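You operate a simulated robot arm through the tools that you are given. There is no shell and no other tool. Be economical: measure what you need, move in short steps, check, and stop when the job is done.

You run a simulated robot arm. Do the job below in one go: nothing can be reset, and whatever is moved stays where it is left.

JOB
Press the rivet block's blue rivet into the fixture slide, head 4 mm proud.
Fine: set the stop dial before pressing and leave it; draw the fixture slide out again afterwards.

It is judged by the outcome, as a careful person would: the job done as asked, and still so three seconds after it is handed in. It fails if anything else is knocked over, pushed out of place, dropped, spilled or broken.

ROBOT AND FRAMES
A 7-joint arm with a two-finger parallel gripper, fixed in place. Base frame: the origin is at the foot of the arm, x ahead of it, y to its left, z up; the work surface is at about z = 0. Lengths are in mm, angles in degrees, forces in N, time in s.
With the tool pointing down near the work surface it reaches from about 220 to 580 mm from the base axis. Its first joint turns from -66.0 to 66.0 degrees. Payload 2.5 kg.
The TCP is the grasp point between the finger pads, 23 mm short of the fingertips. In the tool frame z runs along the fingers and y along their closing line. The gripper opens to 94 mm. The fingers are 38 mm wide and 10 mm thick; the gripper's body (54 by 96 mm) begins 39 mm behind the TCP.
Orientation is told as [roll, pitch, yaw] about the base's x, y, z axes, in that order, counted from this pose: with the fingers straight down and closing along the base's y, the tool's x points along the base's -x, its y along +y and its z along -z.

CONTROLS
- The arm moves only by the tool arm_command. Its argument "increments" is one flat list of numbers, 6 for each row, row after row: the shift along the tool's x, y, z in units of 30 mm (1.0 is 30 mm), then the turn, a rotation vector about the tool's x, y, z in units of 4 degrees (1.0 is 4 degrees). In form: [x, y, z, rx, ry, rz, x, y, z, rx, ry, rz, ...]. A call has 1 to 8 rows; each row shifts and turns the commanded pose from where the row before left it, along the tool's axes as they then stand. "claw" is the opening, from 0 (shut) to 1 (fully open), set as the call begins (left out, the last holds). A call with a number of a shift or a turn outside -1 to 1 is refused whole. Each row takes 0.2 s and may step no farther than 50 mm and 8.6 degrees from the row before; otherwise, or with a gripper value out of range, the whole call is refused. A pose out of reach is approached as far as the arm can. The call stops where the force on the tool passes 40 N (or 10 N more than at its start, if that is more) or the arm is blocked; 0.2 s more then pass. Each finger travels about 108 mm/s and halts on what it meets, pressing with about 40 N; the grip force reading is that of the motor and also rises with nothing between the fingers. The clock runs only during rows and for 0.2 s after the last one: add rows that do not move to give the fingers time. It gives the time, the measured TCP pose, the force on the tool (base axes), the opening and the grip force at its end, in the units of the frame above (readings bear some noise), with the torque about the TCP (base axes, N m) and any sound that the robot's microphone picked up.
- Cameras (640 x 400 px; columns grow to the right, rows downward): "scene" is fixed at [106.6, -396.4, 557.1]; the picture's right is [0.92, -0.40, 0.00], its down [-0.18, -0.41, -0.89] and it looks along [0.35, 0.82, -0.45] (base axes); focal length 275 px, centre (320, 200). "wrist" rides on the gripper at [86, 16, -75] in the tool frame; the picture's right is [-0.18, 0.98, 0.00], its down [-0.58, -0.11, -0.81] and it looks along [-0.79, -0.15, 0.59] (tool axes); focal length 243 px, centre (320, 200). There is no depth. A picture from a camera that has moved, and an enlarged one, comes with that camera's place and axes in the base frame and with its lens.
- camera(camera): a new picture of that camera. It takes no simulated time.
- enlarge(camera, box): a new picture of the part [left, top, right, bottom] of that camera's present view, enlarged. It takes no simulated time.
- sign_off(): hands the job in; it is judged then, once.

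Work in short steps. Places have to be worked out from the pictures, the camera data and where the tool is seen: move nearer, look again, correct. Check each grasp and each placing, and mend what went wrong. You have 120 turns and 68 pictures in all, those below and enlarged ones among them. Open the gripper and draw the arm clear of the work before you hand the job in, unless the task says otherwise; then end with one line.

The tools are called by a JSON object that holds its "fn" and its "kwargs". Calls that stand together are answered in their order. arm_command: Moves the arm, as the interface text tells. Its arguments: {"type":"object","properties":{"increments":{"type":"array","items":{"type":"number"}},"claw":{"type":"number"}},"required":["increments"]} The other tools are called the same way: camera (camera) takes a picture; enlarge (camera, box) takes an enlarged picture of a part of a camera's view; sign_off () hands the job in.

At the start:

```text
t: 0.0
eef_pos: [315.3, 157.9, 474.7]
orientation: [0.0, 0.0, 0.0]
wrist_force: [-0.4, -0.4, -0.1]
wrist_torque: [0.0, -0.01, -0.01]
grip_width: 94.1
grasp_force: 0.1
```

scene: 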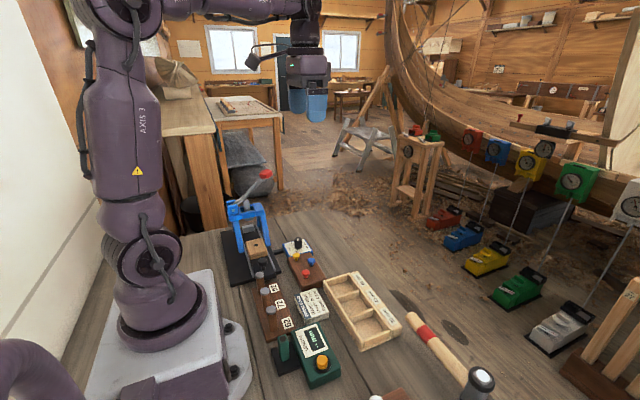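
wrist: 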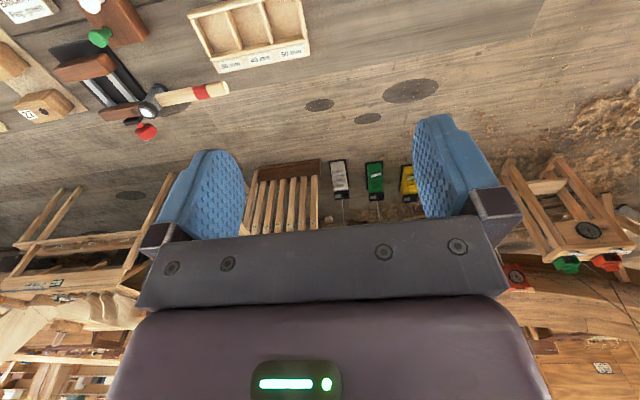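

The scene shows a press (blue), rivet blocks, labelled parts and a device. I'll enlarge the relevant regions.

{"fn": "enlarge", "kwargs": {"camera": "scene", "box": [210, 160, 350, 290]}}

{"fn": "enlarge", "kwargs": {"camera": "scene", "box": [240, 260, 360, 390]}}

```text
3.08 times, centred on (280, 225) of scene
camera zoom: at [106.6, -396.4, 557.1], right [0.92, -0.4, 0.0], down [-0.18, -0.41, -0.89], along [0.35, 0.82, -0.45], focal length 845 px, centre (443, 123)
```

zoom: 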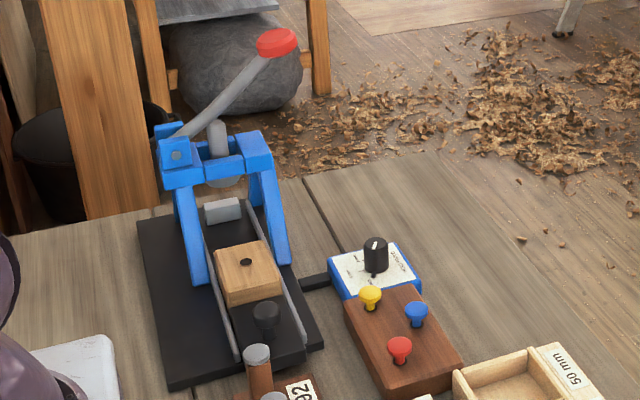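

```text
3.08 times, centred on (300, 325) of scene
camera zoom: at [106.6, -396.4, 557.1], right [0.92, -0.4, 0.0], down [-0.18, -0.41, -0.89], along [0.35, 0.82, -0.45], focal length 845 px, centre (382, -185)
```

zoom: 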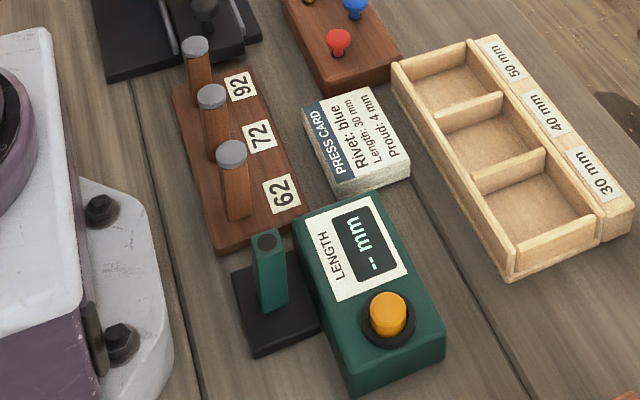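

The card confirms: blue rivet, 30 mm, 4 mm proud. I need a better view of the press and dial; I'll yaw the tool so the wrist camera looks toward +y, staying high.

{"fn": "arm_command", "kwargs": {"increments": [0, 0, 0, 0, 0, -1, 0, 0, 0, 0, 0, -1, 0, 0, 0, 0, 0, -1, 0, 0, 0, 0, 0, -1, 0, 0, 0, 0, 0, -1, 0, 0, 0, 0, 0, -1, 0, 0, 0, 0, 0, -1, 0, 0, 0, 0, 0, -1]}}

{"fn": "arm_command", "kwargs": {"increments": [0, 0, 0, 0, 0, -1, 0, 0, 0, 0, 0, -1, 0, 0, 0, 0, 0, -1, 0, 0, 0, 0, 0, -1, 0, 0, 0, 0, 0, -1, 0, 0, 0, 0, 0, -1, 0, 0, 0, 0, 0, -1, 0, 0, 0, 0, 0, -1]}}

{"fn": "camera", "kwargs": {"camera": "wrist"}}

```text
t: 1.8
eef_pos: [315.1, 158.4, 472.7]
orientation: [0.1, 0.0, 32.1]
wrist_force: [0.1, -0.3, 0.2]
wrist_torque: [0.05, -0.01, -0.01]
grip_width: 93.7
grasp_force: 0.0
```

```text
t: 3.6
eef_pos: [313.6, 157.6, 473.9]
orientation: [0.0, 0.0, 64.0]
wrist_force: [-0.2, -0.8, -0.2]
wrist_torque: [-0.02, 0.01, -0.04]
grip_width: 94.0
grasp_force: 0.0
```

```text
63 pictures are left
camera wrist: at [262.8, 85.8, 548.9], right [-0.8, 0.59, 0.0], down [0.35, 0.48, 0.81], along [0.48, 0.65, -0.59], focal length 243 px, centre (320, 200)
```

wrist: 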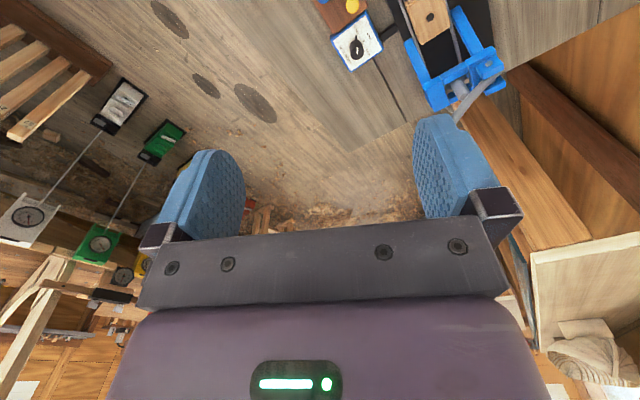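

The dial and press are at the image's top edge; I'll shift back and tilt the camera further down.

{"fn": "arm_command", "kwargs": {"increments": [0.8, 0, 0, 0, 1, 0, 0.8, 0, 0, 0, 1, 0, 0.8, 0, 0, 0, 1, 0, 0.5, 0, 0, 0, 1, 0, 0, 0, 0, 0, 1, 0]}}

{"fn": "camera", "kwargs": {"camera": "wrist"}}

```text
t: 4.8
eef_pos: [278.0, 81.6, 482.5]
orientation: [-0.1, 20.0, 64.0]
wrist_force: [-0.1, 1.0, -0.2]
wrist_torque: [0.0, -0.05, -0.02]
grip_width: 94.0
grasp_force: 0.2
```

```text
62 pictures are left
camera wrist: at [238.5, 37.9, 582.7], right [-0.81, 0.59, -0.06], down [0.46, 0.69, 0.56], along [0.37, 0.42, -0.83], focal length 243 px, centre (320, 200)
```

wrist: 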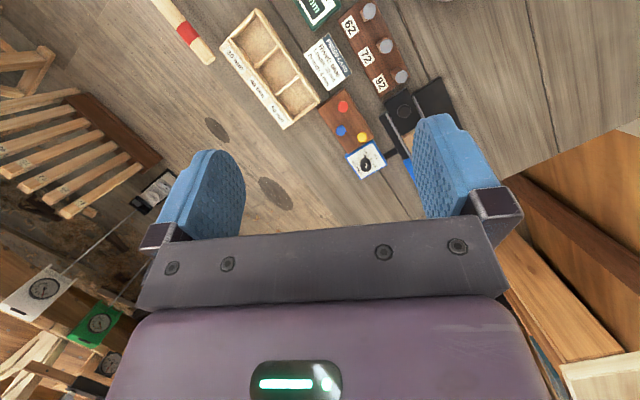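

Now I can zoom on the dial, rivets and the press front.

{"fn": "enlarge", "kwargs": {"camera": "wrist", "box": [310, 80, 410, 190]}}

{"fn": "enlarge", "kwargs": {"camera": "wrist", "box": [340, 140, 390, 185]}}

```text
3.64 times, centred on (360, 135) of wrist
camera zoom: at [238.5, 37.9, 582.7], right [-0.81, 0.59, -0.06], down [0.46, 0.69, 0.56], along [0.37, 0.42, -0.83], focal length 882 px, centre (174, 436)
```

zoom: 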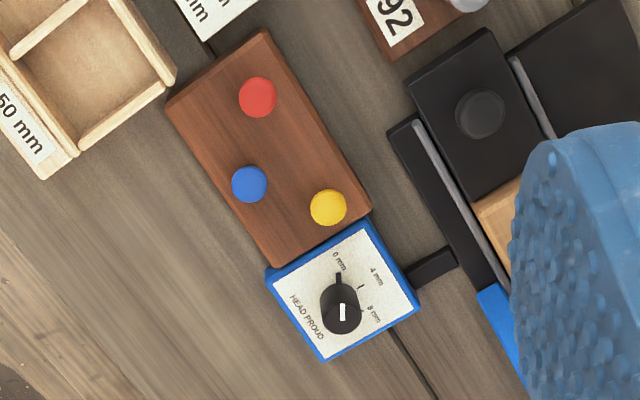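

```text
8.89 times, centred on (365, 162) of wrist
camera zoom: at [238.5, 37.9, 582.7], right [-0.81, 0.59, -0.06], down [0.46, 0.69, 0.56], along [0.37, 0.42, -0.83], focal length 2157 px, centre (-80, 533)
```

zoom: 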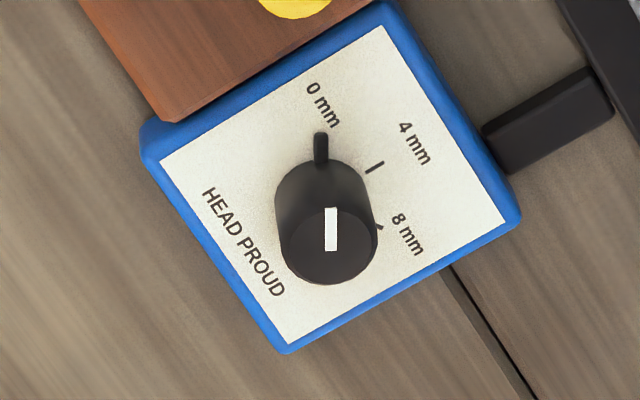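

Dial reads 0 mm and must go to the 4 mm tick (clockwise from above). Estimates: knob (326,289,top 60), blue rivet (327,183,top 55), press slide along y at x≈198. I'll yaw to 90 and move for a press view.

{"fn": "arm_command", "kwargs": {"increments": [0, 0, 0, 0.34, 0, -0.94, 0, 0, 0, 0.34, 0, -0.94, 0, 0, 0, 0.34, 0, -0.94, 0, 0, 0, 0.34, 0, -0.94, 0, 0, 0, 0.34, 0, -0.94, 0, 0, 0, 0.34, 0, -0.94, 0, 0, 0, 0.17, 0, -0.47]}}

{"fn": "arm_command", "kwargs": {"increments": [-0.67, 0.5, 0.27, 0, 0, 0, -0.67, 0.5, 0.27, 0, 0, 0, -0.67, 0.5, 0.27, 0, 0, 0, -0.66, 0.57, 0.28, 0, 0, 0, 0, 0, 0, 0, 0, 0]}}

{"fn": "camera", "kwargs": {"camera": "wrist"}}

```text
t: 6.4
eef_pos: [276.3, 80.5, 482.5]
orientation: [0.1, 20.1, 90.1]
wrist_force: [0.5, -1.3, 0.5]
wrist_torque: [0.02, 0.01, 0.01]
grip_width: 94.0
grasp_force: 0.1
```

```text
t: 7.6
eef_pos: [215.6, 144.5, 424.0]
orientation: [-0.1, 20.0, 90.0]
wrist_force: [0.0, 0.1, -0.5]
wrist_torque: [-0.01, 0.01, 0.01]
grip_width: 94.0
grasp_force: 0.1
```

```text
59 pictures are left
camera wrist: at [199.6, 87.6, 524.2], right [-0.98, 0.17, -0.06], down [0.11, 0.82, 0.56], along [0.15, 0.54, -0.83], focal length 243 px, centre (320, 200)
```

wrist: 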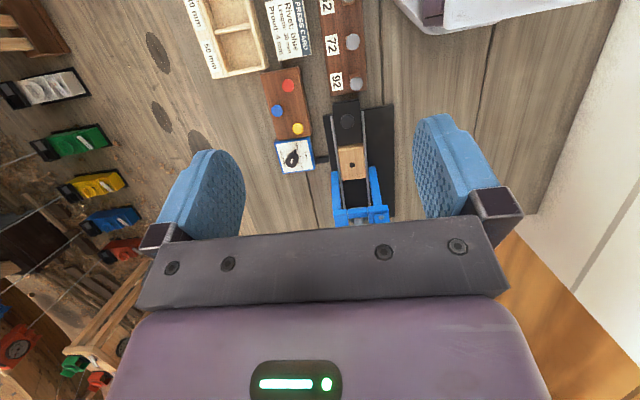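

Good view of the press front; zooming in.

{"fn": "enlarge", "kwargs": {"camera": "wrist", "box": [310, 90, 410, 225]}}

{"fn": "enlarge", "kwargs": {"camera": "wrist", "box": [265, 65, 325, 180]}}

{"fn": "enlarge", "kwargs": {"camera": "scene", "box": [215, 160, 285, 250]}}

```text
2.96 times, centred on (360, 158) of wrist
camera zoom: at [199.6, 87.6, 524.2], right [-0.98, 0.17, -0.06], down [0.11, 0.82, 0.56], along [0.15, 0.54, -0.83], focal length 719 px, centre (202, 326)
```

zoom: 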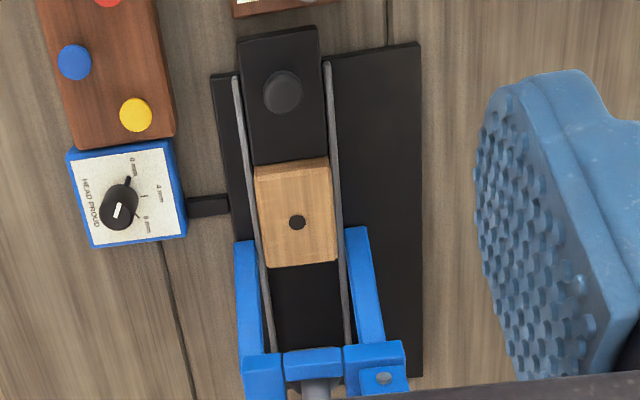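

```text
3.48 times, centred on (295, 122) of wrist
camera zoom: at [199.6, 87.6, 524.2], right [-0.98, 0.17, -0.06], down [0.11, 0.82, 0.56], along [0.15, 0.54, -0.83], focal length 844 px, centre (407, 470)
```

zoom: 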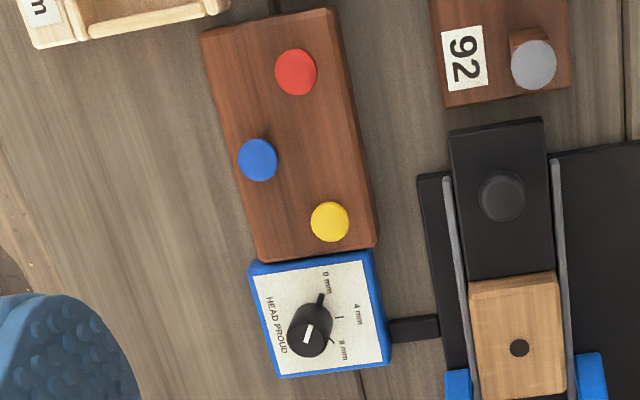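

```text
4.44 times, centred on (250, 205) of scene
camera zoom: at [106.6, -396.4, 557.1], right [0.92, -0.4, 0.0], down [-0.18, -0.41, -0.89], along [0.35, 0.82, -0.45], focal length 1220 px, centre (631, 178)
```

zoom: 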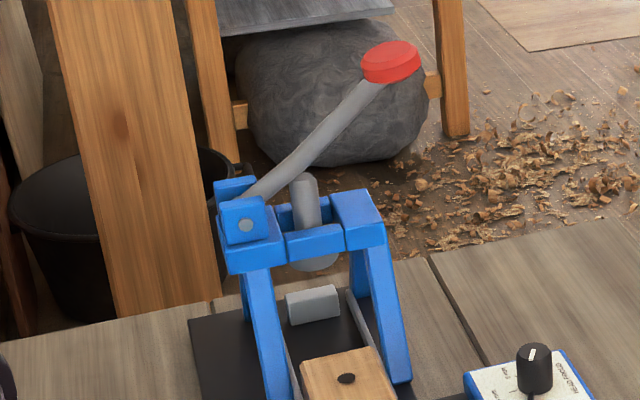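

Estimates now: press hole (200,313,57), slide knob (199,217,69), lever pivot (155,387,150) with red grip near (263,390,250); dial centre (328,289), 0→4 mm is about 60° clockwise. I'll untilt, set yaw 60, and approach above the dial.

{"fn": "arm_command", "kwargs": {"increments": [0, 0, 0, 0, -1, 0, 0, 0, 0, 0, -1, 0, 0, 0, 0, 0, -1, 0, 0, 0, 0, 0, -1, 0, 0, 0, 0, 0, -1, 0], "claw": 0.55}}

{"fn": "arm_command", "kwargs": {"increments": [0, 0, 0, 0, 0, 1, 0, 0, 0, 0, 0, 1, 0, 0, 0, 0, 0, 1, 0, 0, 0, 0, 0, 1, 0, 0, 0, 0, 0, 1, 0, 0, 0, 0, 0, 1, 0, 0, 0, 0, 0, 1, 0, 0, 0, 0, 0, 0.5]}}

{"fn": "arm_command", "kwargs": {"increments": [-0.75, -0.1, 0.9, 0, 0, 0, -0.75, -0.1, 0.9, 0, 0, 0, -0.75, -0.1, 0.9, 0, 0, 0, -0.75, -0.1, 0.9, 0, 0, 0, -0.75, -0.1, 0.9, 0, 0, 0, -0.75, -0.1, 0.9, 0, 0, 0, -0.75, -0.1, 0.9, 0, 0, 0, -0.75, -0.1, 0.9, 0, 0, 0]}}

{"fn": "camera", "kwargs": {"camera": "wrist"}}

```text
t: 8.8
eef_pos: [216.2, 144.6, 423.9]
orientation: [0.0, -0.1, 90.0]
wrist_force: [0.4, -0.3, -0.5]
wrist_torque: [0.01, -0.01, -0.03]
grip_width: 51.9
grasp_force: 0.0
```

```text
t: 10.6
eef_pos: [214.4, 143.5, 424.4]
orientation: [0.1, 0.0, 59.8]
wrist_force: [-0.4, 0.3, -0.1]
wrist_torque: [0.0, -0.03, 0.01]
grip_width: 51.8
grasp_force: 0.0
```

```text
t: 12.4
eef_pos: [327.5, 287.6, 208.6]
orientation: [0.0, 0.0, 60.1]
wrist_force: [-0.4, -0.7, -0.4]
wrist_torque: [-0.01, 0.01, -0.03]
grip_width: 51.9
grasp_force: 0.0
```

```text
55 pictures are left
camera wrist: at [270.1, 220.5, 283.3], right [-0.76, 0.65, 0.0], down [0.39, 0.45, 0.81], along [0.52, 0.61, -0.59], focal length 243 px, centre (320, 200)
```

wrist: 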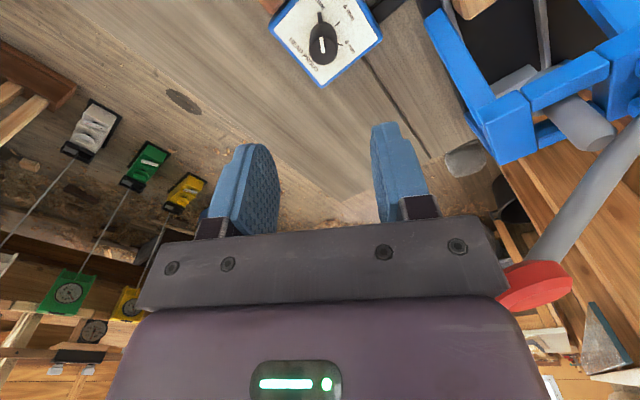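

The lever grip triangulates to ≈(266,390,246). Zoom on the dial.

{"fn": "enlarge", "kwargs": {"camera": "wrist", "box": [265, 0, 385, 90]}}

```text
4.44 times, centred on (325, 45) of wrist
camera zoom: at [270.1, 220.5, 283.3], right [-0.76, 0.65, 0.0], down [0.39, 0.45, 0.81], along [0.52, 0.61, -0.59], focal length 1078 px, centre (298, 889)
```

zoom: 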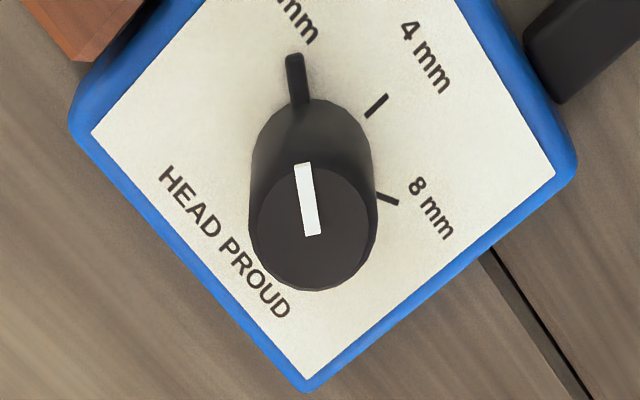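

Knob centre refined to (325.5, 291), z 28–60, pointer fin at azimuth ≈240°. Descending to grip height 62.

{"fn": "arm_command", "kwargs": {"increments": [-0.065, 0.114, 0.98, 0, 0, 0, 0, 0, 0.98, 0, 0, 0, 0, 0, 0.98, 0, 0, 0, 0, 0, 0.98, 0, 0, 0, 0, 0, 0, 0, 0, 0]}}

{"fn": "camera", "kwargs": {"camera": "wrist"}}

```text
t: 13.6
eef_pos: [322.5, 290.4, 90.2]
orientation: [-0.1, 0.1, 60.0]
wrist_force: [-0.2, -0.3, 0.1]
wrist_torque: [-0.03, 0.02, -0.02]
grip_width: 51.6
grasp_force: 0.1
```

```text
53 pictures are left
camera wrist: at [265.9, 223.0, 164.5], right [-0.76, 0.65, 0.0], down [0.39, 0.45, 0.81], along [0.52, 0.61, -0.59], focal length 243 px, centre (320, 200)
```

wrist: 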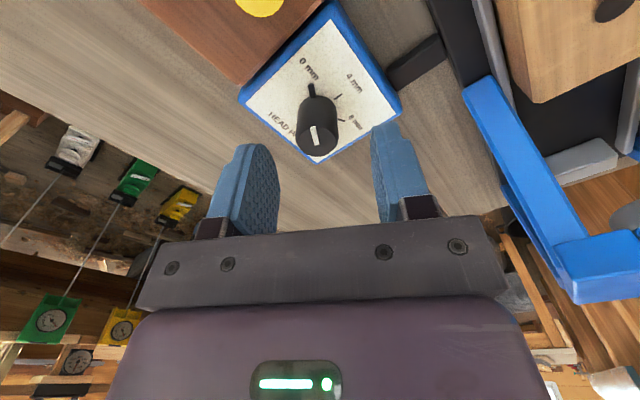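

The knob lies centred under the grasp point. Going down the last 28 mm and closing.

{"fn": "arm_command", "kwargs": {"increments": [0, 0, 0.47, 0, 0, 0, 0, 0, 0.47, 0, 0, 0, 0, 0, 0, 0, 0, 0]}}

{"fn": "arm_command", "kwargs": {"increments": [0, 0, 0, 0, 0, 0, 0, 0, 0, 0, 0, 0, 0, 0, 0, 0, 0, 0], "claw": 0.22}}

{"fn": "camera", "kwargs": {"camera": "wrist"}}

```text
t: 14.4
eef_pos: [322.2, 291.6, 62.6]
orientation: [0.0, 0.1, 60.0]
wrist_force: [-0.4, 0.1, -0.3]
wrist_torque: [0.02, 0.01, 0.0]
grip_width: 51.9
grasp_force: 0.0
```

```text
t: 15.2
eef_pos: [326.0, 289.0, 63.2]
orientation: [-0.2, -0.2, 59.6]
wrist_force: [24.1, -10.3, -10.5]
wrist_torque: [0.14, -0.15, -0.13]
grip_width: 25.4
grasp_force: 45.2
```

```text
52 pictures are left
camera wrist: at [268.1, 222.4, 137.1], right [-0.76, 0.65, 0.0], down [0.38, 0.45, 0.81], along [0.53, 0.61, -0.59], focal length 243 px, centre (320, 200)
```

wrist: 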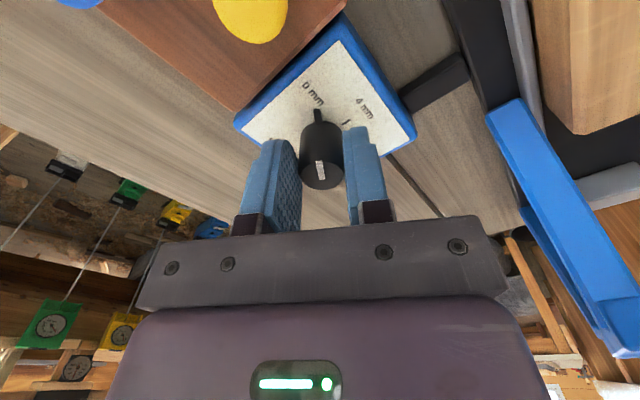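

Gripped (25 mm) but with ~26 N sideways load: my commanded centre is off ~4-5 mm along tool y. I'll shift to relieve it.

{"fn": "arm_command", "kwargs": {"increments": [0, -0.1, 0, 0, 0, 0, 0, -0.06, 0, 0, 0, 0, 0, 0, 0, 0, 0, 0]}}

```text
t: 16.0
eef_pos: [326.7, 289.4, 62.6]
orientation: [0.0, 0.1, 60.0]
wrist_force: [6.3, -3.9, 3.7]
wrist_torque: [-1.18, 0.14, 0.01]
grip_width: 25.7
grasp_force: 45.0
```

Load relieved. Turn clockwise 24° first and check.

{"fn": "arm_command", "kwargs": {"increments": [0, -0.03, 0, 0, 0, 1, 0, 0, 0, 0, 0, 1, 0, 0, 0, 0, 0, 1, 0, 0, 0, 0, 0, 1, 0, 0, 0, 0, 0, 1, 0, 0, 0, 0, 0, 1]}}

```text
t: 17.1
eef_pos: [325.3, 290.8, 61.1]
orientation: [0.2, 0.4, 43.5]
wrist_force: [-3.1, -0.8, 2.0]
wrist_torque: [0.15, -0.59, 0.02]
grip_width: 25.5
grasp_force: 44.8
stopped in row 5: the force on the tool passed its limit at 40 N (the readings are from after the stop); the commanded pose is now the measured one
```

Stopped by force at yaw 43.5 (16.5° turned). Looking to see what happened.

{"fn": "enlarge", "kwargs": {"camera": "wrist", "box": [220, 60, 420, 210]}}

{"fn": "enlarge", "kwargs": {"camera": "scene", "box": [260, 200, 350, 290]}}

```text
2.67 times, centred on (320, 135) of wrist
camera zoom: at [252.1, 242.8, 137.3], right [-0.54, 0.84, 0.0], down [0.5, 0.32, 0.8], along [0.67, 0.44, -0.6], focal length 647 px, centre (320, 373)
```

zoom: 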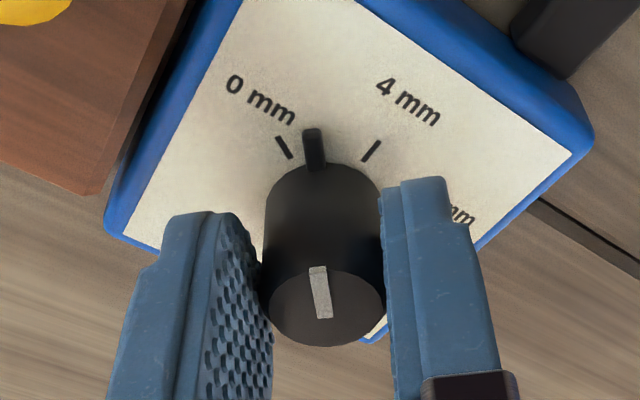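

```text
4.44 times, centred on (305, 245) of scene
camera zoom: at [106.6, -396.4, 557.1], right [0.92, -0.4, 0.0], down [-0.18, -0.41, -0.89], along [0.35, 0.82, -0.45], focal length 1220 px, centre (387, 0)
```

zoom: 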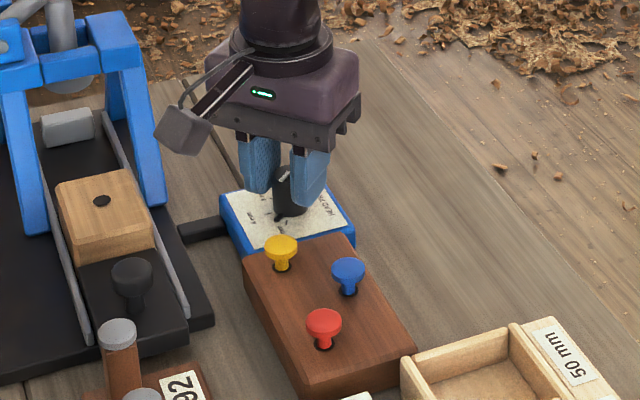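

The dial turned with the gripper and the way is clear; likely an off-axis side load. The command is now re-zeroed; continue in small batches.

{"fn": "arm_command", "kwargs": {"increments": [0, 0, 0, 0, 0, 0.8, 0, 0, 0, 0, 0, 0.8, 0, 0, 0, 0, 0, 0.8]}}

```text
t: 17.9
eef_pos: [324.2, 290.9, 62.3]
orientation: [0.2, 0.8, 33.8]
wrist_force: [-9.7, -3.6, 7.0]
wrist_torque: [0.54, -0.99, 0.01]
grip_width: 25.7
grasp_force: 44.1
```

Turning well; relieve the small −x load and carry on.

{"fn": "arm_command", "kwargs": {"increments": [0.05, 0, 0, 0, 0, 0.8, 0, 0, 0, 0, 0, 0.8, 0, 0, 0, 0, 0, 0.8]}}

{"fn": "arm_command", "kwargs": {"increments": [0.02, 0, 0, 0, 0, 0.8, 0, 0, 0, 0, 0, 0.8, 0, 0, 0, 0, 0, 0]}}

{"fn": "enlarge", "kwargs": {"camera": "wrist", "box": [220, 60, 420, 210]}}

```text
t: 18.7
eef_pos: [322.9, 292.0, 61.3]
orientation: [0.4, 0.3, 24.4]
wrist_force: [0.9, 18.8, -8.9]
wrist_torque: [-0.14, 0.45, 0.1]
grip_width: 25.4
grasp_force: 44.8
```

```text
t: 19.2
eef_pos: [323.6, 291.9, 63.4]
orientation: [0.4, 0.2, 19.7]
wrist_force: [2.2, 2.6, -3.2]
wrist_torque: [-0.49, 0.44, 0.01]
grip_width: 25.6
grasp_force: 44.9
stopped in row 2: the force on the tool passed its limit at 42 N (the readings are from after the stop); the commanded pose is now the measured one
```

```text
2.67 times, centred on (320, 135) of wrist
camera zoom: at [237.4, 277.6, 136.9], right [-0.16, 0.99, 0.01], down [0.59, 0.09, 0.8], along [0.79, 0.13, -0.59], focal length 647 px, centre (320, 373)
```

zoom: 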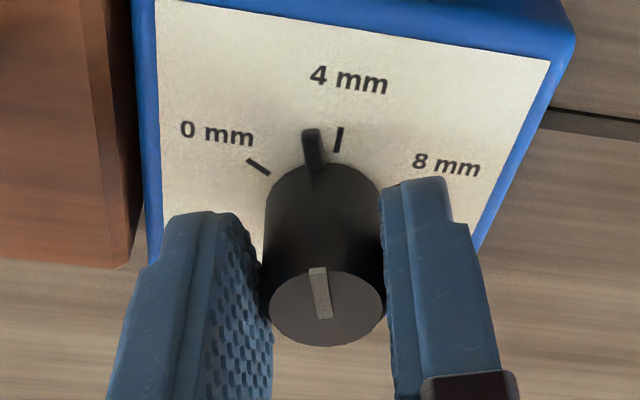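

About 20° remain. Continue in small steps.

{"fn": "arm_command", "kwargs": {"increments": [0, 0, 0, 0, 0, 0.6, 0, 0, 0, 0, 0, 0.6, 0, 0, 0, 0, 0, 0.6]}}

{"fn": "arm_command", "kwargs": {"increments": [0, 0, 0, 0, 0, 0.6, 0, 0, 0, 0, 0, 0.6, 0, 0, 0, 0, 0, 0.6]}}

{"fn": "enlarge", "kwargs": {"camera": "wrist", "box": [220, 60, 420, 210]}}

```text
t: 20.0
eef_pos: [323.8, 293.5, 61.3]
orientation: [0.6, 0.0, 12.7]
wrist_force: [10.6, 16.2, -19.9]
wrist_torque: [-0.33, 0.78, 0.06]
grip_width: 25.4
grasp_force: 45.0
```

```text
t: 20.8
eef_pos: [324.2, 293.2, 61.6]
orientation: [0.5, 0.2, 5.5]
wrist_force: [2.3, 19.9, -21.8]
wrist_torque: [0.07, -0.99, 0.11]
grip_width: 25.6
grasp_force: 44.5
```

```text
2.67 times, centred on (320, 135) of wrist
camera zoom: at [236.3, 300.8, 137.2], right [0.09, 1.0, 0.01], down [0.59, -0.06, 0.8], along [0.8, -0.07, -0.6], focal length 647 px, centre (320, 373)
```

zoom: 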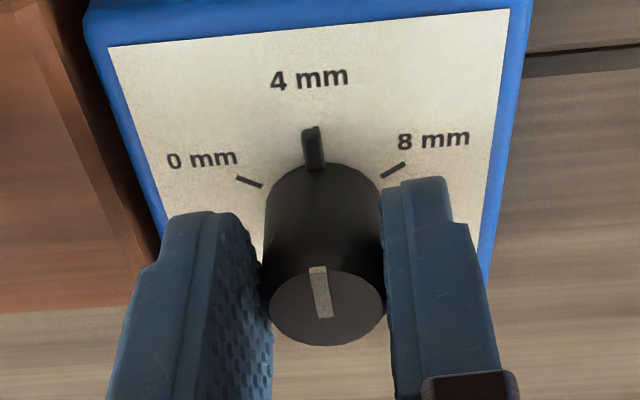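

The pointer is essentially over the 4 mm tick (perhaps 1–2° short). Turn 1.5° more, then release and inspect.

{"fn": "arm_command", "kwargs": {"increments": [0, 0.05, 0, 0, 0, 0.4, 0, 0, 0, 0, 0, 0]}}

{"fn": "arm_command", "kwargs": {"increments": [0, 0, 0, 0, 0, 0, 0, 0, 0, 0, 0, 0], "claw": 0.5}}

{"fn": "arm_command", "kwargs": {"increments": [0, 0, -1, 0, 0, 0, 0, 0, -1, 0, 0, 0, 0, 0, -0.5, 0, 0, 0]}}

{"fn": "enlarge", "kwargs": {"camera": "wrist", "box": [260, 30, 380, 130]}}

```text
t: 21.4
eef_pos: [323.4, 294.8, 61.8]
orientation: [0.3, 0.2, 3.8]
wrist_force: [-5.6, 11.5, -14.8]
wrist_torque: [0.09, -1.04, 0.09]
grip_width: 25.7
grasp_force: 44.4
```

```text
t: 22.0
eef_pos: [324.6, 294.2, 62.8]
orientation: [0.4, 0.3, 3.8]
wrist_force: [0.9, -0.4, -0.2]
wrist_torque: [-0.02, 0.01, 0.02]
grip_width: 47.2
grasp_force: 0.0
```

```text
t: 22.8
eef_pos: [325.4, 294.1, 137.6]
orientation: [0.3, 0.1, 3.8]
wrist_force: [-0.9, 0.1, 0.2]
wrist_torque: [0.0, 0.01, -0.02]
grip_width: 46.9
grasp_force: 0.1
```

```text
4.00 times, centred on (320, 80) of wrist
camera zoom: at [238.1, 303.2, 212.9], right [0.12, 0.99, 0.01], down [0.59, -0.08, 0.8], along [0.8, -0.09, -0.6], focal length 970 px, centre (320, 680)
```

zoom: 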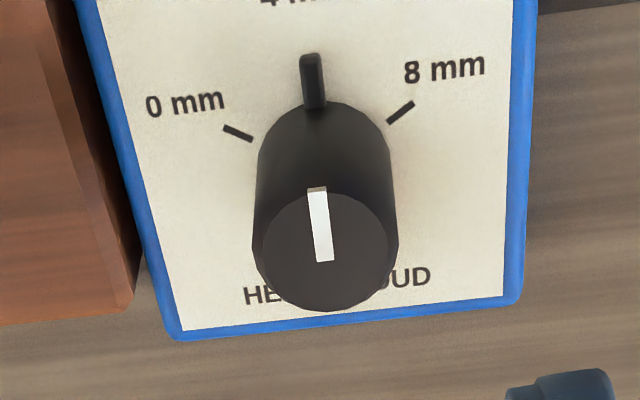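

Pointer computed exactly on the 4 mm axis (azimuth 180°). Dial done. Now move over the blue rivet and yaw to 90.

{"fn": "arm_command", "kwargs": {"increments": [0, -0.8, -0.4, 0, 0, 0, 0, -1, -0.3, 0, 0, 0, 0, -1, -0.3, 0, 0, 0, 0, -0.9, 0, 0, 0, 0]}}

{"fn": "arm_command", "kwargs": {"increments": [0, 0, 0, 0, 0, -1, 0, 0, 0, 0, 0, -1, 0, 0, 0, 0, 0, -1, 0, 0, 0, 0, 0, -1, 0, 0, 0, 0, 0, -1, 0, 0, 0, 0, 0, -1, 0, 0, 0, 0, 0, -1, 0, 0, 0, 0, 0, -1]}}

{"fn": "arm_command", "kwargs": {"increments": [0, 0, 0, 0, 0, -1, 0, 0, 0, 0, 0, -1, 0, 0, 0, 0, 0, -1, 0, 0, 0, 0, 0, -1, 0, 0, 0, 0, 0, -1, 0, 0, 0, 0, 0, -1, 0, 0, 0, 0, 0, -1, 0, 0, 0, 0, 0, -1]}}

{"fn": "arm_command", "kwargs": {"increments": [0, 0, 0, 0, 0, -1, 0, 0, 0, 0, 0, -1, 0, 0, 0, 0, 0, -1, 0, 0, 0, 0, 0, -1, 0, 0, 0, 0, 0, -1, 0, 0, 0, 0, 0, -0.6, 0, 0, 0, 0, 0, 0]}}

{"fn": "camera", "kwargs": {"camera": "wrist"}}

```text
t: 23.8
eef_pos: [331.8, 184.3, 165.8]
orientation: [0.4, 0.2, 3.8]
wrist_force: [0.2, 0.3, 0.6]
wrist_torque: [0.0, -0.02, -0.01]
grip_width: 46.9
grasp_force: 0.1
```

```text
t: 25.6
eef_pos: [332.4, 182.6, 165.3]
orientation: [0.4, -0.1, 35.9]
wrist_force: [-0.1, -1.1, 0.6]
wrist_torque: [0.03, 0.0, 0.02]
grip_width: 47.0
grasp_force: 0.0
```

```text
t: 27.4
eef_pos: [331.3, 182.6, 166.1]
orientation: [0.3, -0.3, 67.9]
wrist_force: [-0.4, 0.2, 1.0]
wrist_torque: [0.0, -0.01, -0.01]
grip_width: 47.0
grasp_force: 0.0
```

```text
t: 29.0
eef_pos: [329.9, 182.9, 166.7]
orientation: [0.3, -0.4, 90.2]
wrist_force: [-0.1, 0.4, 0.3]
wrist_torque: [0.0, 0.0, 0.01]
grip_width: 47.2
grasp_force: 0.0
```

```text
46 pictures are left
camera wrist: at [315.3, 94.9, 240.3], right [-0.98, 0.18, 0.01], down [0.11, 0.58, 0.81], along [0.14, 0.8, -0.59], focal length 243 px, centre (320, 200)
```

wrist: 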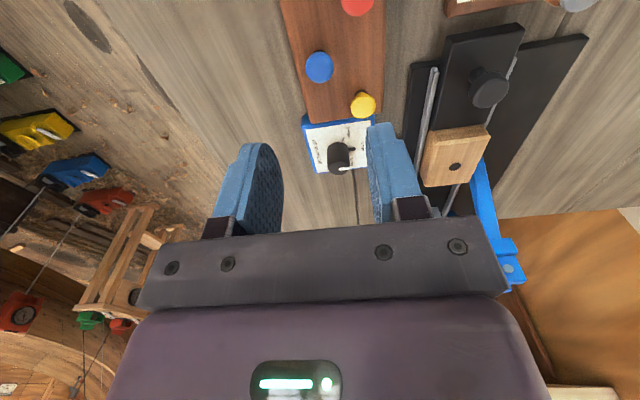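

The blue rivet is nearly centred (col 319). Descend to ~100 and recheck.

{"fn": "arm_command", "kwargs": {"increments": [0, 0, 0.8, 0, 0, 0, 0, 0, 0.8, 0, 0, 0, 0, 0, 0.6, 0, 0, 0, 0, 0, 0, 0, 0, 0]}}

{"fn": "camera", "kwargs": {"camera": "wrist"}}

{"fn": "enlarge", "kwargs": {"camera": "scene", "box": [270, 220, 350, 290]}}

```text
t: 30.0
eef_pos: [329.8, 183.8, 98.8]
orientation: [0.2, -0.3, 90.2]
wrist_force: [0.3, 0.4, 0.4]
wrist_torque: [0.0, 0.01, 0.02]
grip_width: 46.8
grasp_force: 0.2
```

```text
45 pictures are left
camera wrist: at [313.7, 96.0, 173.0], right [-0.98, 0.18, 0.0], down [0.11, 0.58, 0.81], along [0.14, 0.8, -0.59], focal length 243 px, centre (320, 200)
```

wrist: 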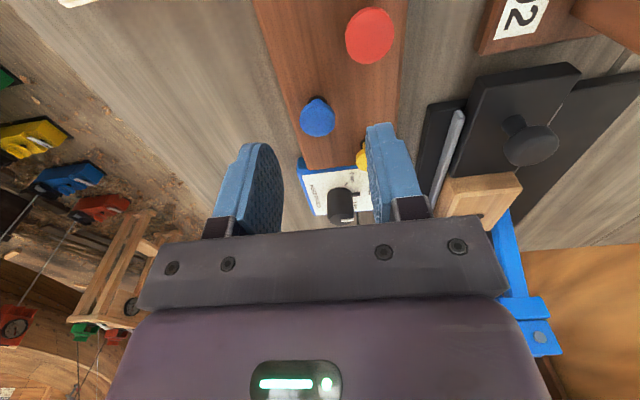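

```text
5.71 times, centred on (310, 255) of scene
camera zoom: at [106.6, -396.4, 557.1], right [0.92, -0.4, 0.0], down [-0.18, -0.41, -0.89], along [0.35, 0.82, -0.45], focal length 1569 px, centre (377, -114)
```

zoom: 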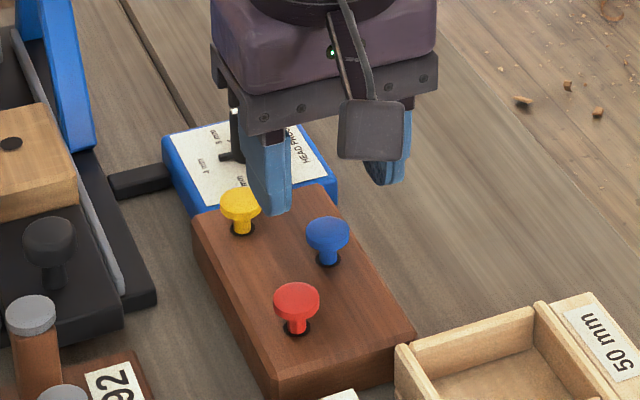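

Rivet is aligned laterally within a couple of mm. Descend to z≈62 (tips ~39, just below the head), then look.

{"fn": "arm_command", "kwargs": {"increments": [0, 0, 0.6, 0, 0, 0, 0, 0, 0.6, 0, 0, 0, 0, 0, 0, 0, 0, 0]}}

{"fn": "camera", "kwargs": {"camera": "wrist"}}

{"fn": "enlarge", "kwargs": {"camera": "scene", "box": [280, 230, 350, 290]}}

```text
t: 30.8
eef_pos: [328.6, 184.1, 63.7]
orientation: [0.1, -0.5, 90.3]
wrist_force: [0.0, 0.3, -0.2]
wrist_torque: [-0.01, 0.0, -0.03]
grip_width: 47.0
grasp_force: 0.0
```

```text
43 pictures are left
camera wrist: at [313.5, 96.0, 138.3], right [-0.98, 0.18, 0.01], down [0.11, 0.58, 0.81], along [0.14, 0.8, -0.59], focal length 243 px, centre (320, 200)
```

wrist: 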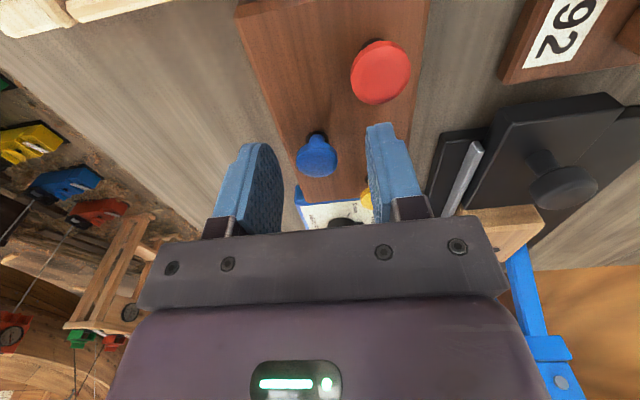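

```text
6.67 times, centred on (315, 260) of scene
camera zoom: at [106.6, -396.4, 557.1], right [0.92, -0.4, 0.0], down [-0.18, -0.41, -0.89], along [0.35, 0.82, -0.45], focal length 1831 px, centre (353, -200)
```

zoom: 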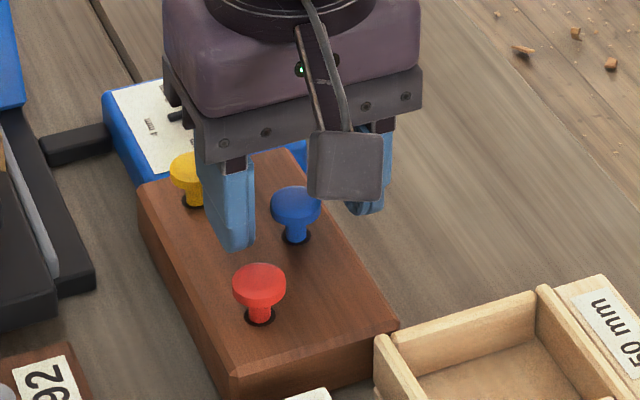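

Cross-checking against the visible fingertip, the head top is really nearer z≈47. Lower 8 mm more and close.

{"fn": "arm_command", "kwargs": {"increments": [0, 0, 0.25, 0, 0, 0, 0, 0, 0, 0, 0, 0]}}

{"fn": "arm_command", "kwargs": {"increments": [0, 0, 0, 0, 0, 0, 0, 0, 0, 0, 0, 0, 0, 0, 0, 0, 0, 0], "claw": 0.1}}

{"fn": "camera", "kwargs": {"camera": "wrist"}}

```text
t: 31.4
eef_pos: [329.6, 184.6, 57.5]
orientation: [0.2, -0.4, 90.2]
wrist_force: [-0.3, 0.6, -0.4]
wrist_torque: [-0.05, -0.02, 0.03]
grip_width: 47.3
grasp_force: 0.0
```

```text
t: 32.2
eef_pos: [330.6, 183.9, 57.0]
orientation: [0.3, -0.4, 90.1]
wrist_force: [0.6, 0.2, -0.5]
wrist_torque: [-0.03, -0.02, 0.02]
grip_width: 20.1
grasp_force: 40.2
```

```text
41 pictures are left
camera wrist: at [314.5, 95.8, 131.2], right [-0.98, 0.18, 0.01], down [0.11, 0.58, 0.81], along [0.14, 0.8, -0.59], focal length 243 px, centre (320, 200)
```

wrist: 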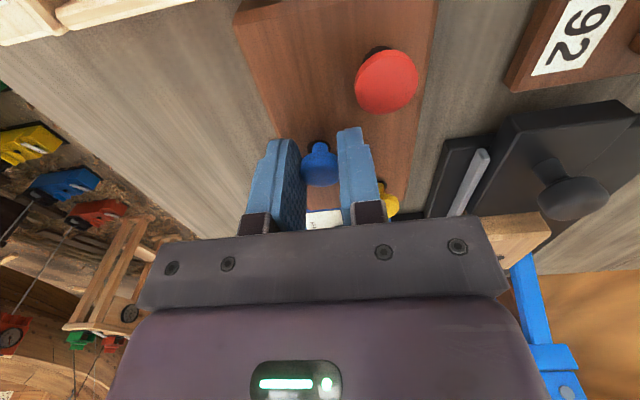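

Gripped at 20.1 mm with 40 N. Lift straight up and check.

{"fn": "arm_command", "kwargs": {"increments": [0, 0, -0.5, 0, 0, 0, 0, 0, -0.7, 0, 0, 0, 0, 0, -1, 0, 0, 0, 0, 0, -1, 0, 0, 0]}}

{"fn": "camera", "kwargs": {"camera": "wrist"}}

{"fn": "enlarge", "kwargs": {"camera": "scene", "box": [260, 180, 360, 290]}}

```text
t: 33.2
eef_pos: [327.5, 183.9, 152.6]
orientation: [0.4, -0.4, 90.2]
wrist_force: [0.3, 0.5, -1.2]
wrist_torque: [-0.02, 0.01, 0.01]
grip_width: 20.4
grasp_force: 40.2
```

```text
40 pictures are left
camera wrist: at [313.5, 96.5, 227.2], right [-0.98, 0.18, 0.01], down [0.11, 0.58, 0.81], along [0.14, 0.8, -0.59], focal length 243 px, centre (320, 200)
```

wrist: 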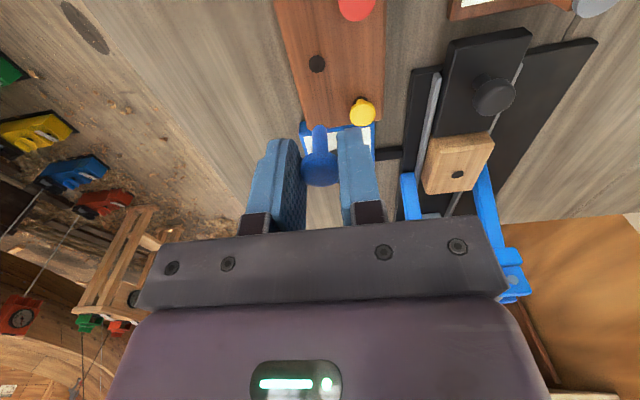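

```text
3.64 times, centred on (310, 235) of scene
camera zoom: at [106.6, -396.4, 557.1], right [0.92, -0.4, 0.0], down [-0.18, -0.41, -0.89], along [0.35, 0.82, -0.45], focal length 998 px, centre (356, 73)
```

zoom: 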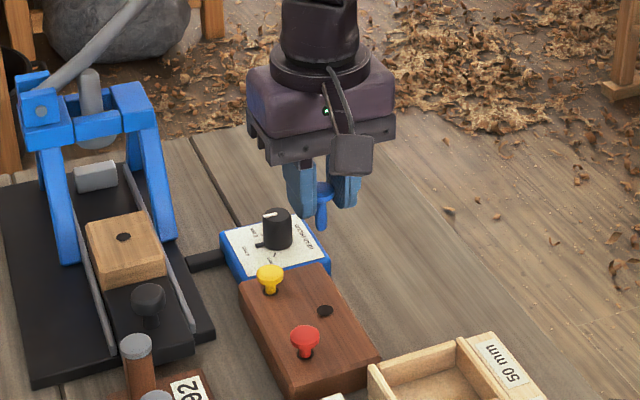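

Rivet is held cleanly. Zoom to locate head and shank tip relative to the tool.

{"fn": "enlarge", "kwargs": {"camera": "wrist", "box": [270, 110, 370, 210]}}

{"fn": "enlarge", "kwargs": {"camera": "wrist", "box": [400, 20, 540, 220]}}

```text
4.00 times, centred on (320, 160) of wrist
camera zoom: at [313.5, 96.5, 227.2], right [-0.98, 0.18, 0.01], down [0.11, 0.58, 0.81], along [0.14, 0.8, -0.59], focal length 970 px, centre (320, 360)
```

zoom: 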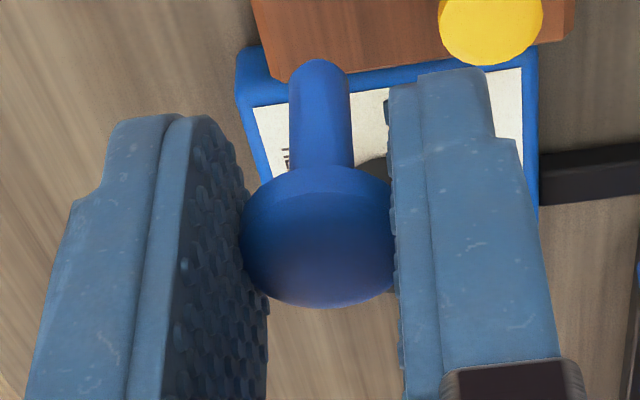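

```text
2.00 times, centred on (470, 120) of wrist
camera zoom: at [313.5, 96.5, 227.2], right [-0.98, 0.18, 0.01], down [0.11, 0.58, 0.81], along [0.14, 0.8, -0.59], focal length 485 px, centre (20, 360)
```

zoom: 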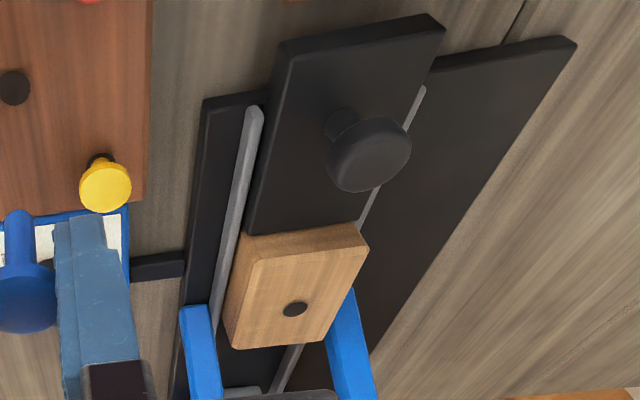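

Hole estimate ≈(202,316,51); rivet tip is ~50 mm below the TCP. Transit at current height to just short of the hole.

{"fn": "arm_command", "kwargs": {"increments": [-0.5, 0.837, -0.1, 0, 0, 0, -0.8, 0.837, 0, 0, 0, 0, -0.8, 0.837, 0, 0, 0, 0, -0.9, 0.837, 0, 0, 0, 0, -0.87, 0.837, 0, 0, 0, 0, 0, 0, 0, 0, 0, 0]}}

{"fn": "camera", "kwargs": {"camera": "wrist"}}

{"fn": "enlarge", "kwargs": {"camera": "scene", "box": [210, 140, 310, 290]}}

```text
t: 34.6
eef_pos: [202.6, 297.3, 158.3]
orientation: [0.2, -0.3, 90.1]
wrist_force: [0.2, -0.4, 0.0]
wrist_torque: [0.01, 0.02, 0.0]
grip_width: 20.5
grasp_force: 40.1
```

```text
36 pictures are left
camera wrist: at [188.3, 209.0, 233.2], right [-0.98, 0.18, 0.01], down [0.11, 0.58, 0.81], along [0.14, 0.8, -0.59], focal length 243 px, centre (320, 200)
```

wrist: 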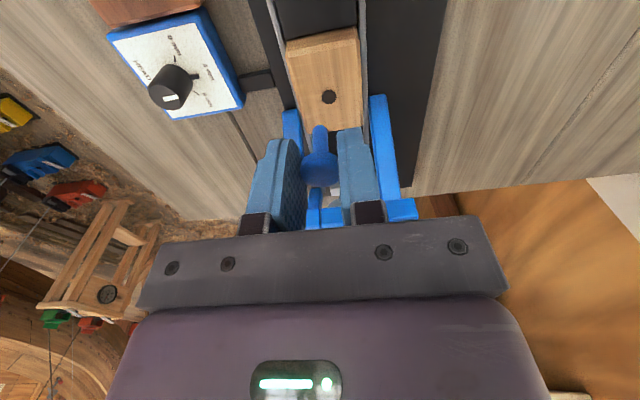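

```text
2.67 times, centred on (260, 215) of scene
camera zoom: at [106.6, -396.4, 557.1], right [0.92, -0.4, 0.0], down [-0.18, -0.41, -0.89], along [0.35, 0.82, -0.45], focal length 732 px, centre (480, 160)
```

zoom: 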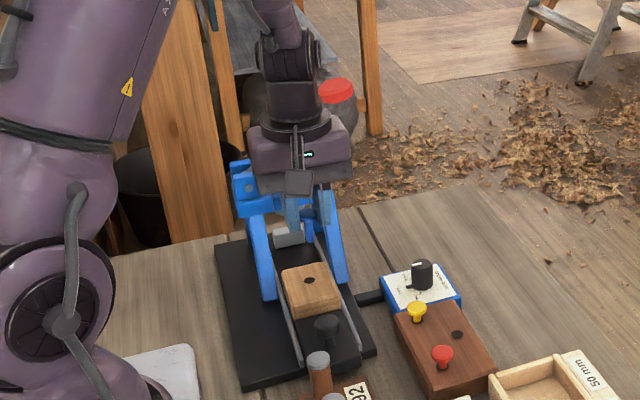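

Hole seen at ≈(199.4, 317.5); rivet at x≈203.5. Shift −4 x, +19 y, and lower so the tip hovers ~10 mm above the block.

{"fn": "arm_command", "kwargs": {"increments": [-0.32, 0.07, 0.3, 0, 0, 0, -0.32, 0.07, 0.5, 0, 0, 0, 0, 0, 0.5, 0, 0, 0, 0, 0, 0, 0, 0, 0]}}

{"fn": "enlarge", "kwargs": {"camera": "wrist", "box": [250, 60, 390, 200]}}

{"fn": "enlarge", "kwargs": {"camera": "scene", "box": [215, 150, 305, 270]}}

```text
t: 35.6
eef_pos: [201.8, 316.7, 118.2]
orientation: [0.2, -0.4, 90.1]
wrist_force: [-1.1, 0.1, -0.5]
wrist_torque: [0.0, -0.01, 0.0]
grip_width: 20.3
grasp_force: 40.2
```

```text
2.86 times, centred on (320, 130) of wrist
camera zoom: at [185.7, 229.8, 192.6], right [-0.98, 0.18, 0.01], down [0.11, 0.58, 0.81], along [0.14, 0.8, -0.59], focal length 693 px, centre (320, 400)
```

zoom: 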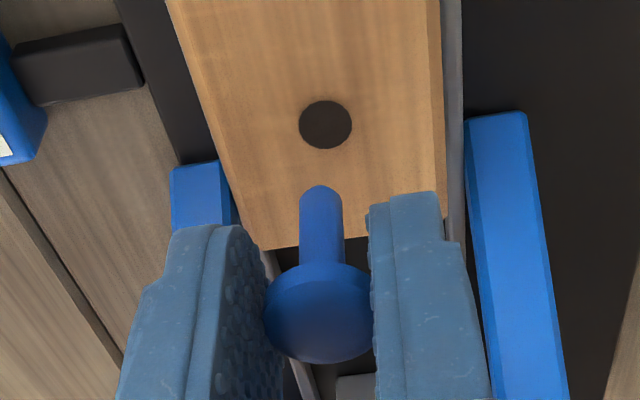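

```text
3.33 times, centred on (260, 210) of scene
camera zoom: at [106.6, -396.4, 557.1], right [0.92, -0.4, 0.0], down [-0.18, -0.41, -0.89], along [0.35, 0.82, -0.45], focal length 915 px, centre (520, 167)
```

zoom: 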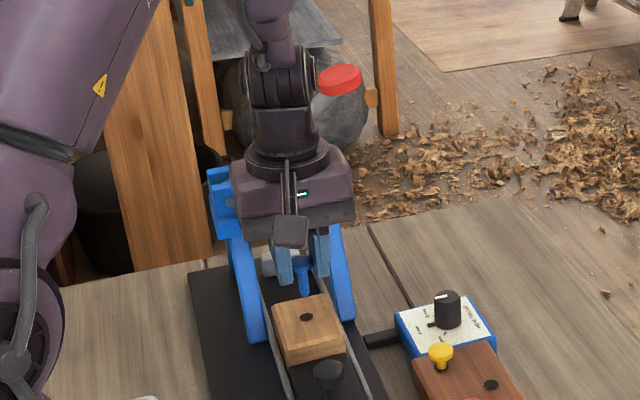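

Tip ≈(201,320,72), hole ≈(199.4,318.6,51). Shift −1.5 x, −1.5 y and lower 15 mm, then recheck.

{"fn": "arm_command", "kwargs": {"increments": [0.05, 0.05, 0.25, 0, 0, 0, 0, 0, 0.25, 0, 0, 0, 0, 0, 0, 0, 0, 0]}}

{"fn": "enlarge", "kwargs": {"camera": "wrist", "box": [270, 90, 370, 190]}}

{"fn": "enlarge", "kwargs": {"camera": "scene", "box": [235, 220, 275, 260]}}

```text
t: 36.4
eef_pos: [200.0, 317.7, 103.7]
orientation: [0.3, -0.4, 90.3]
wrist_force: [0.4, 0.4, 0.1]
wrist_torque: [-0.01, -0.01, -0.04]
grip_width: 20.6
grasp_force: 39.6
```

```text
4.00 times, centred on (320, 140) of wrist
camera zoom: at [184.2, 228.7, 177.3], right [-0.98, 0.18, 0.01], down [0.11, 0.58, 0.81], along [0.14, 0.8, -0.59], focal length 970 px, centre (320, 440)
```

zoom: 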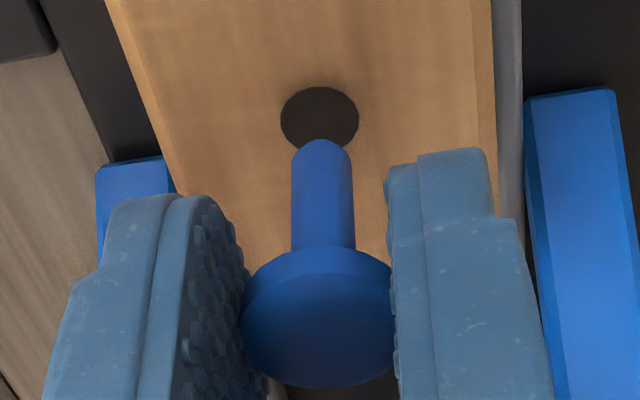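

```text
10.00 times, centred on (255, 240) of scene
camera zoom: at [106.6, -396.4, 557.1], right [0.92, -0.4, 0.0], down [-0.18, -0.41, -0.89], along [0.35, 0.82, -0.45], focal length 2746 px, centre (970, -200)
```

zoom: 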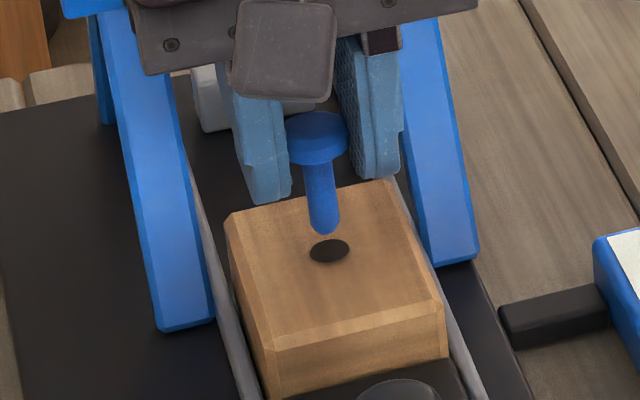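

Tip is ~8 mm above and within ~1 mm of the hole. Nudge +0.8 x, +0.5 y and lower 13 mm gently.

{"fn": "arm_command", "kwargs": {"increments": [-0.017, -0.025, 0.15, 0, 0, 0, 0, 0, 0.15, 0, 0, 0, 0, 0, 0.13, 0, 0, 0, 0, 0, 0, 0, 0, 0]}}

{"fn": "enlarge", "kwargs": {"camera": "scene", "box": [235, 220, 275, 260]}}

```text
t: 37.4
eef_pos: [201.0, 317.9, 89.9]
orientation: [0.2, -0.5, 90.2]
wrist_force: [-0.3, 0.5, -1.8]
wrist_torque: [-0.04, -0.05, 0.0]
grip_width: 20.6
grasp_force: 40.0
```

```text
10.00 times, centred on (255, 240) of scene
camera zoom: at [106.6, -396.4, 557.1], right [0.92, -0.4, 0.0], down [-0.18, -0.41, -0.89], along [0.35, 0.82, -0.45], focal length 2746 px, centre (970, -200)
```

zoom: 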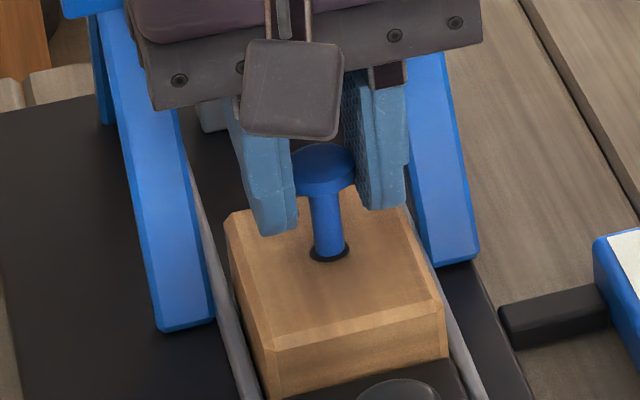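

The shank has entered the hole. Lower another 10 mm watching force.

{"fn": "arm_command", "kwargs": {"increments": [0, 0, 0.12, 0, 0, 0, 0, 0, 0.12, 0, 0, 0, 0, 0, 0.1, 0, 0, 0, 0, 0, 0, 0, 0, 0]}}

{"fn": "enlarge", "kwargs": {"camera": "scene", "box": [235, 220, 275, 260]}}

```text
t: 38.4
eef_pos: [199.8, 319.4, 82.4]
orientation: [0.1, -0.7, 90.3]
wrist_force: [-5.2, 1.0, 29.7]
wrist_torque: [0.34, 0.03, 0.05]
grip_width: 20.7
grasp_force: 40.3
```

```text
10.00 times, centred on (255, 240) of scene
camera zoom: at [106.6, -396.5, 557.1], right [0.92, -0.4, 0.0], down [-0.18, -0.41, -0.89], along [0.35, 0.82, -0.45], focal length 2746 px, centre (970, -200)
```

zoom: 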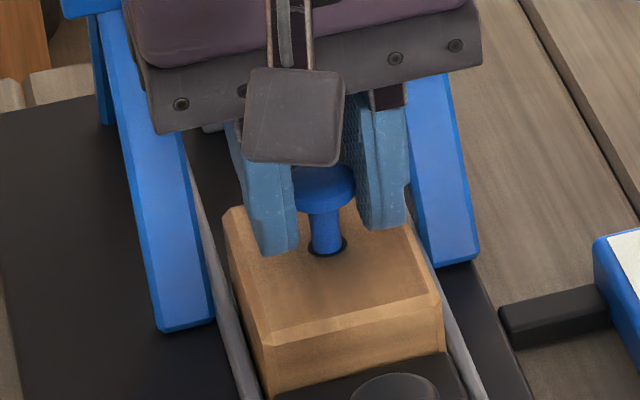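

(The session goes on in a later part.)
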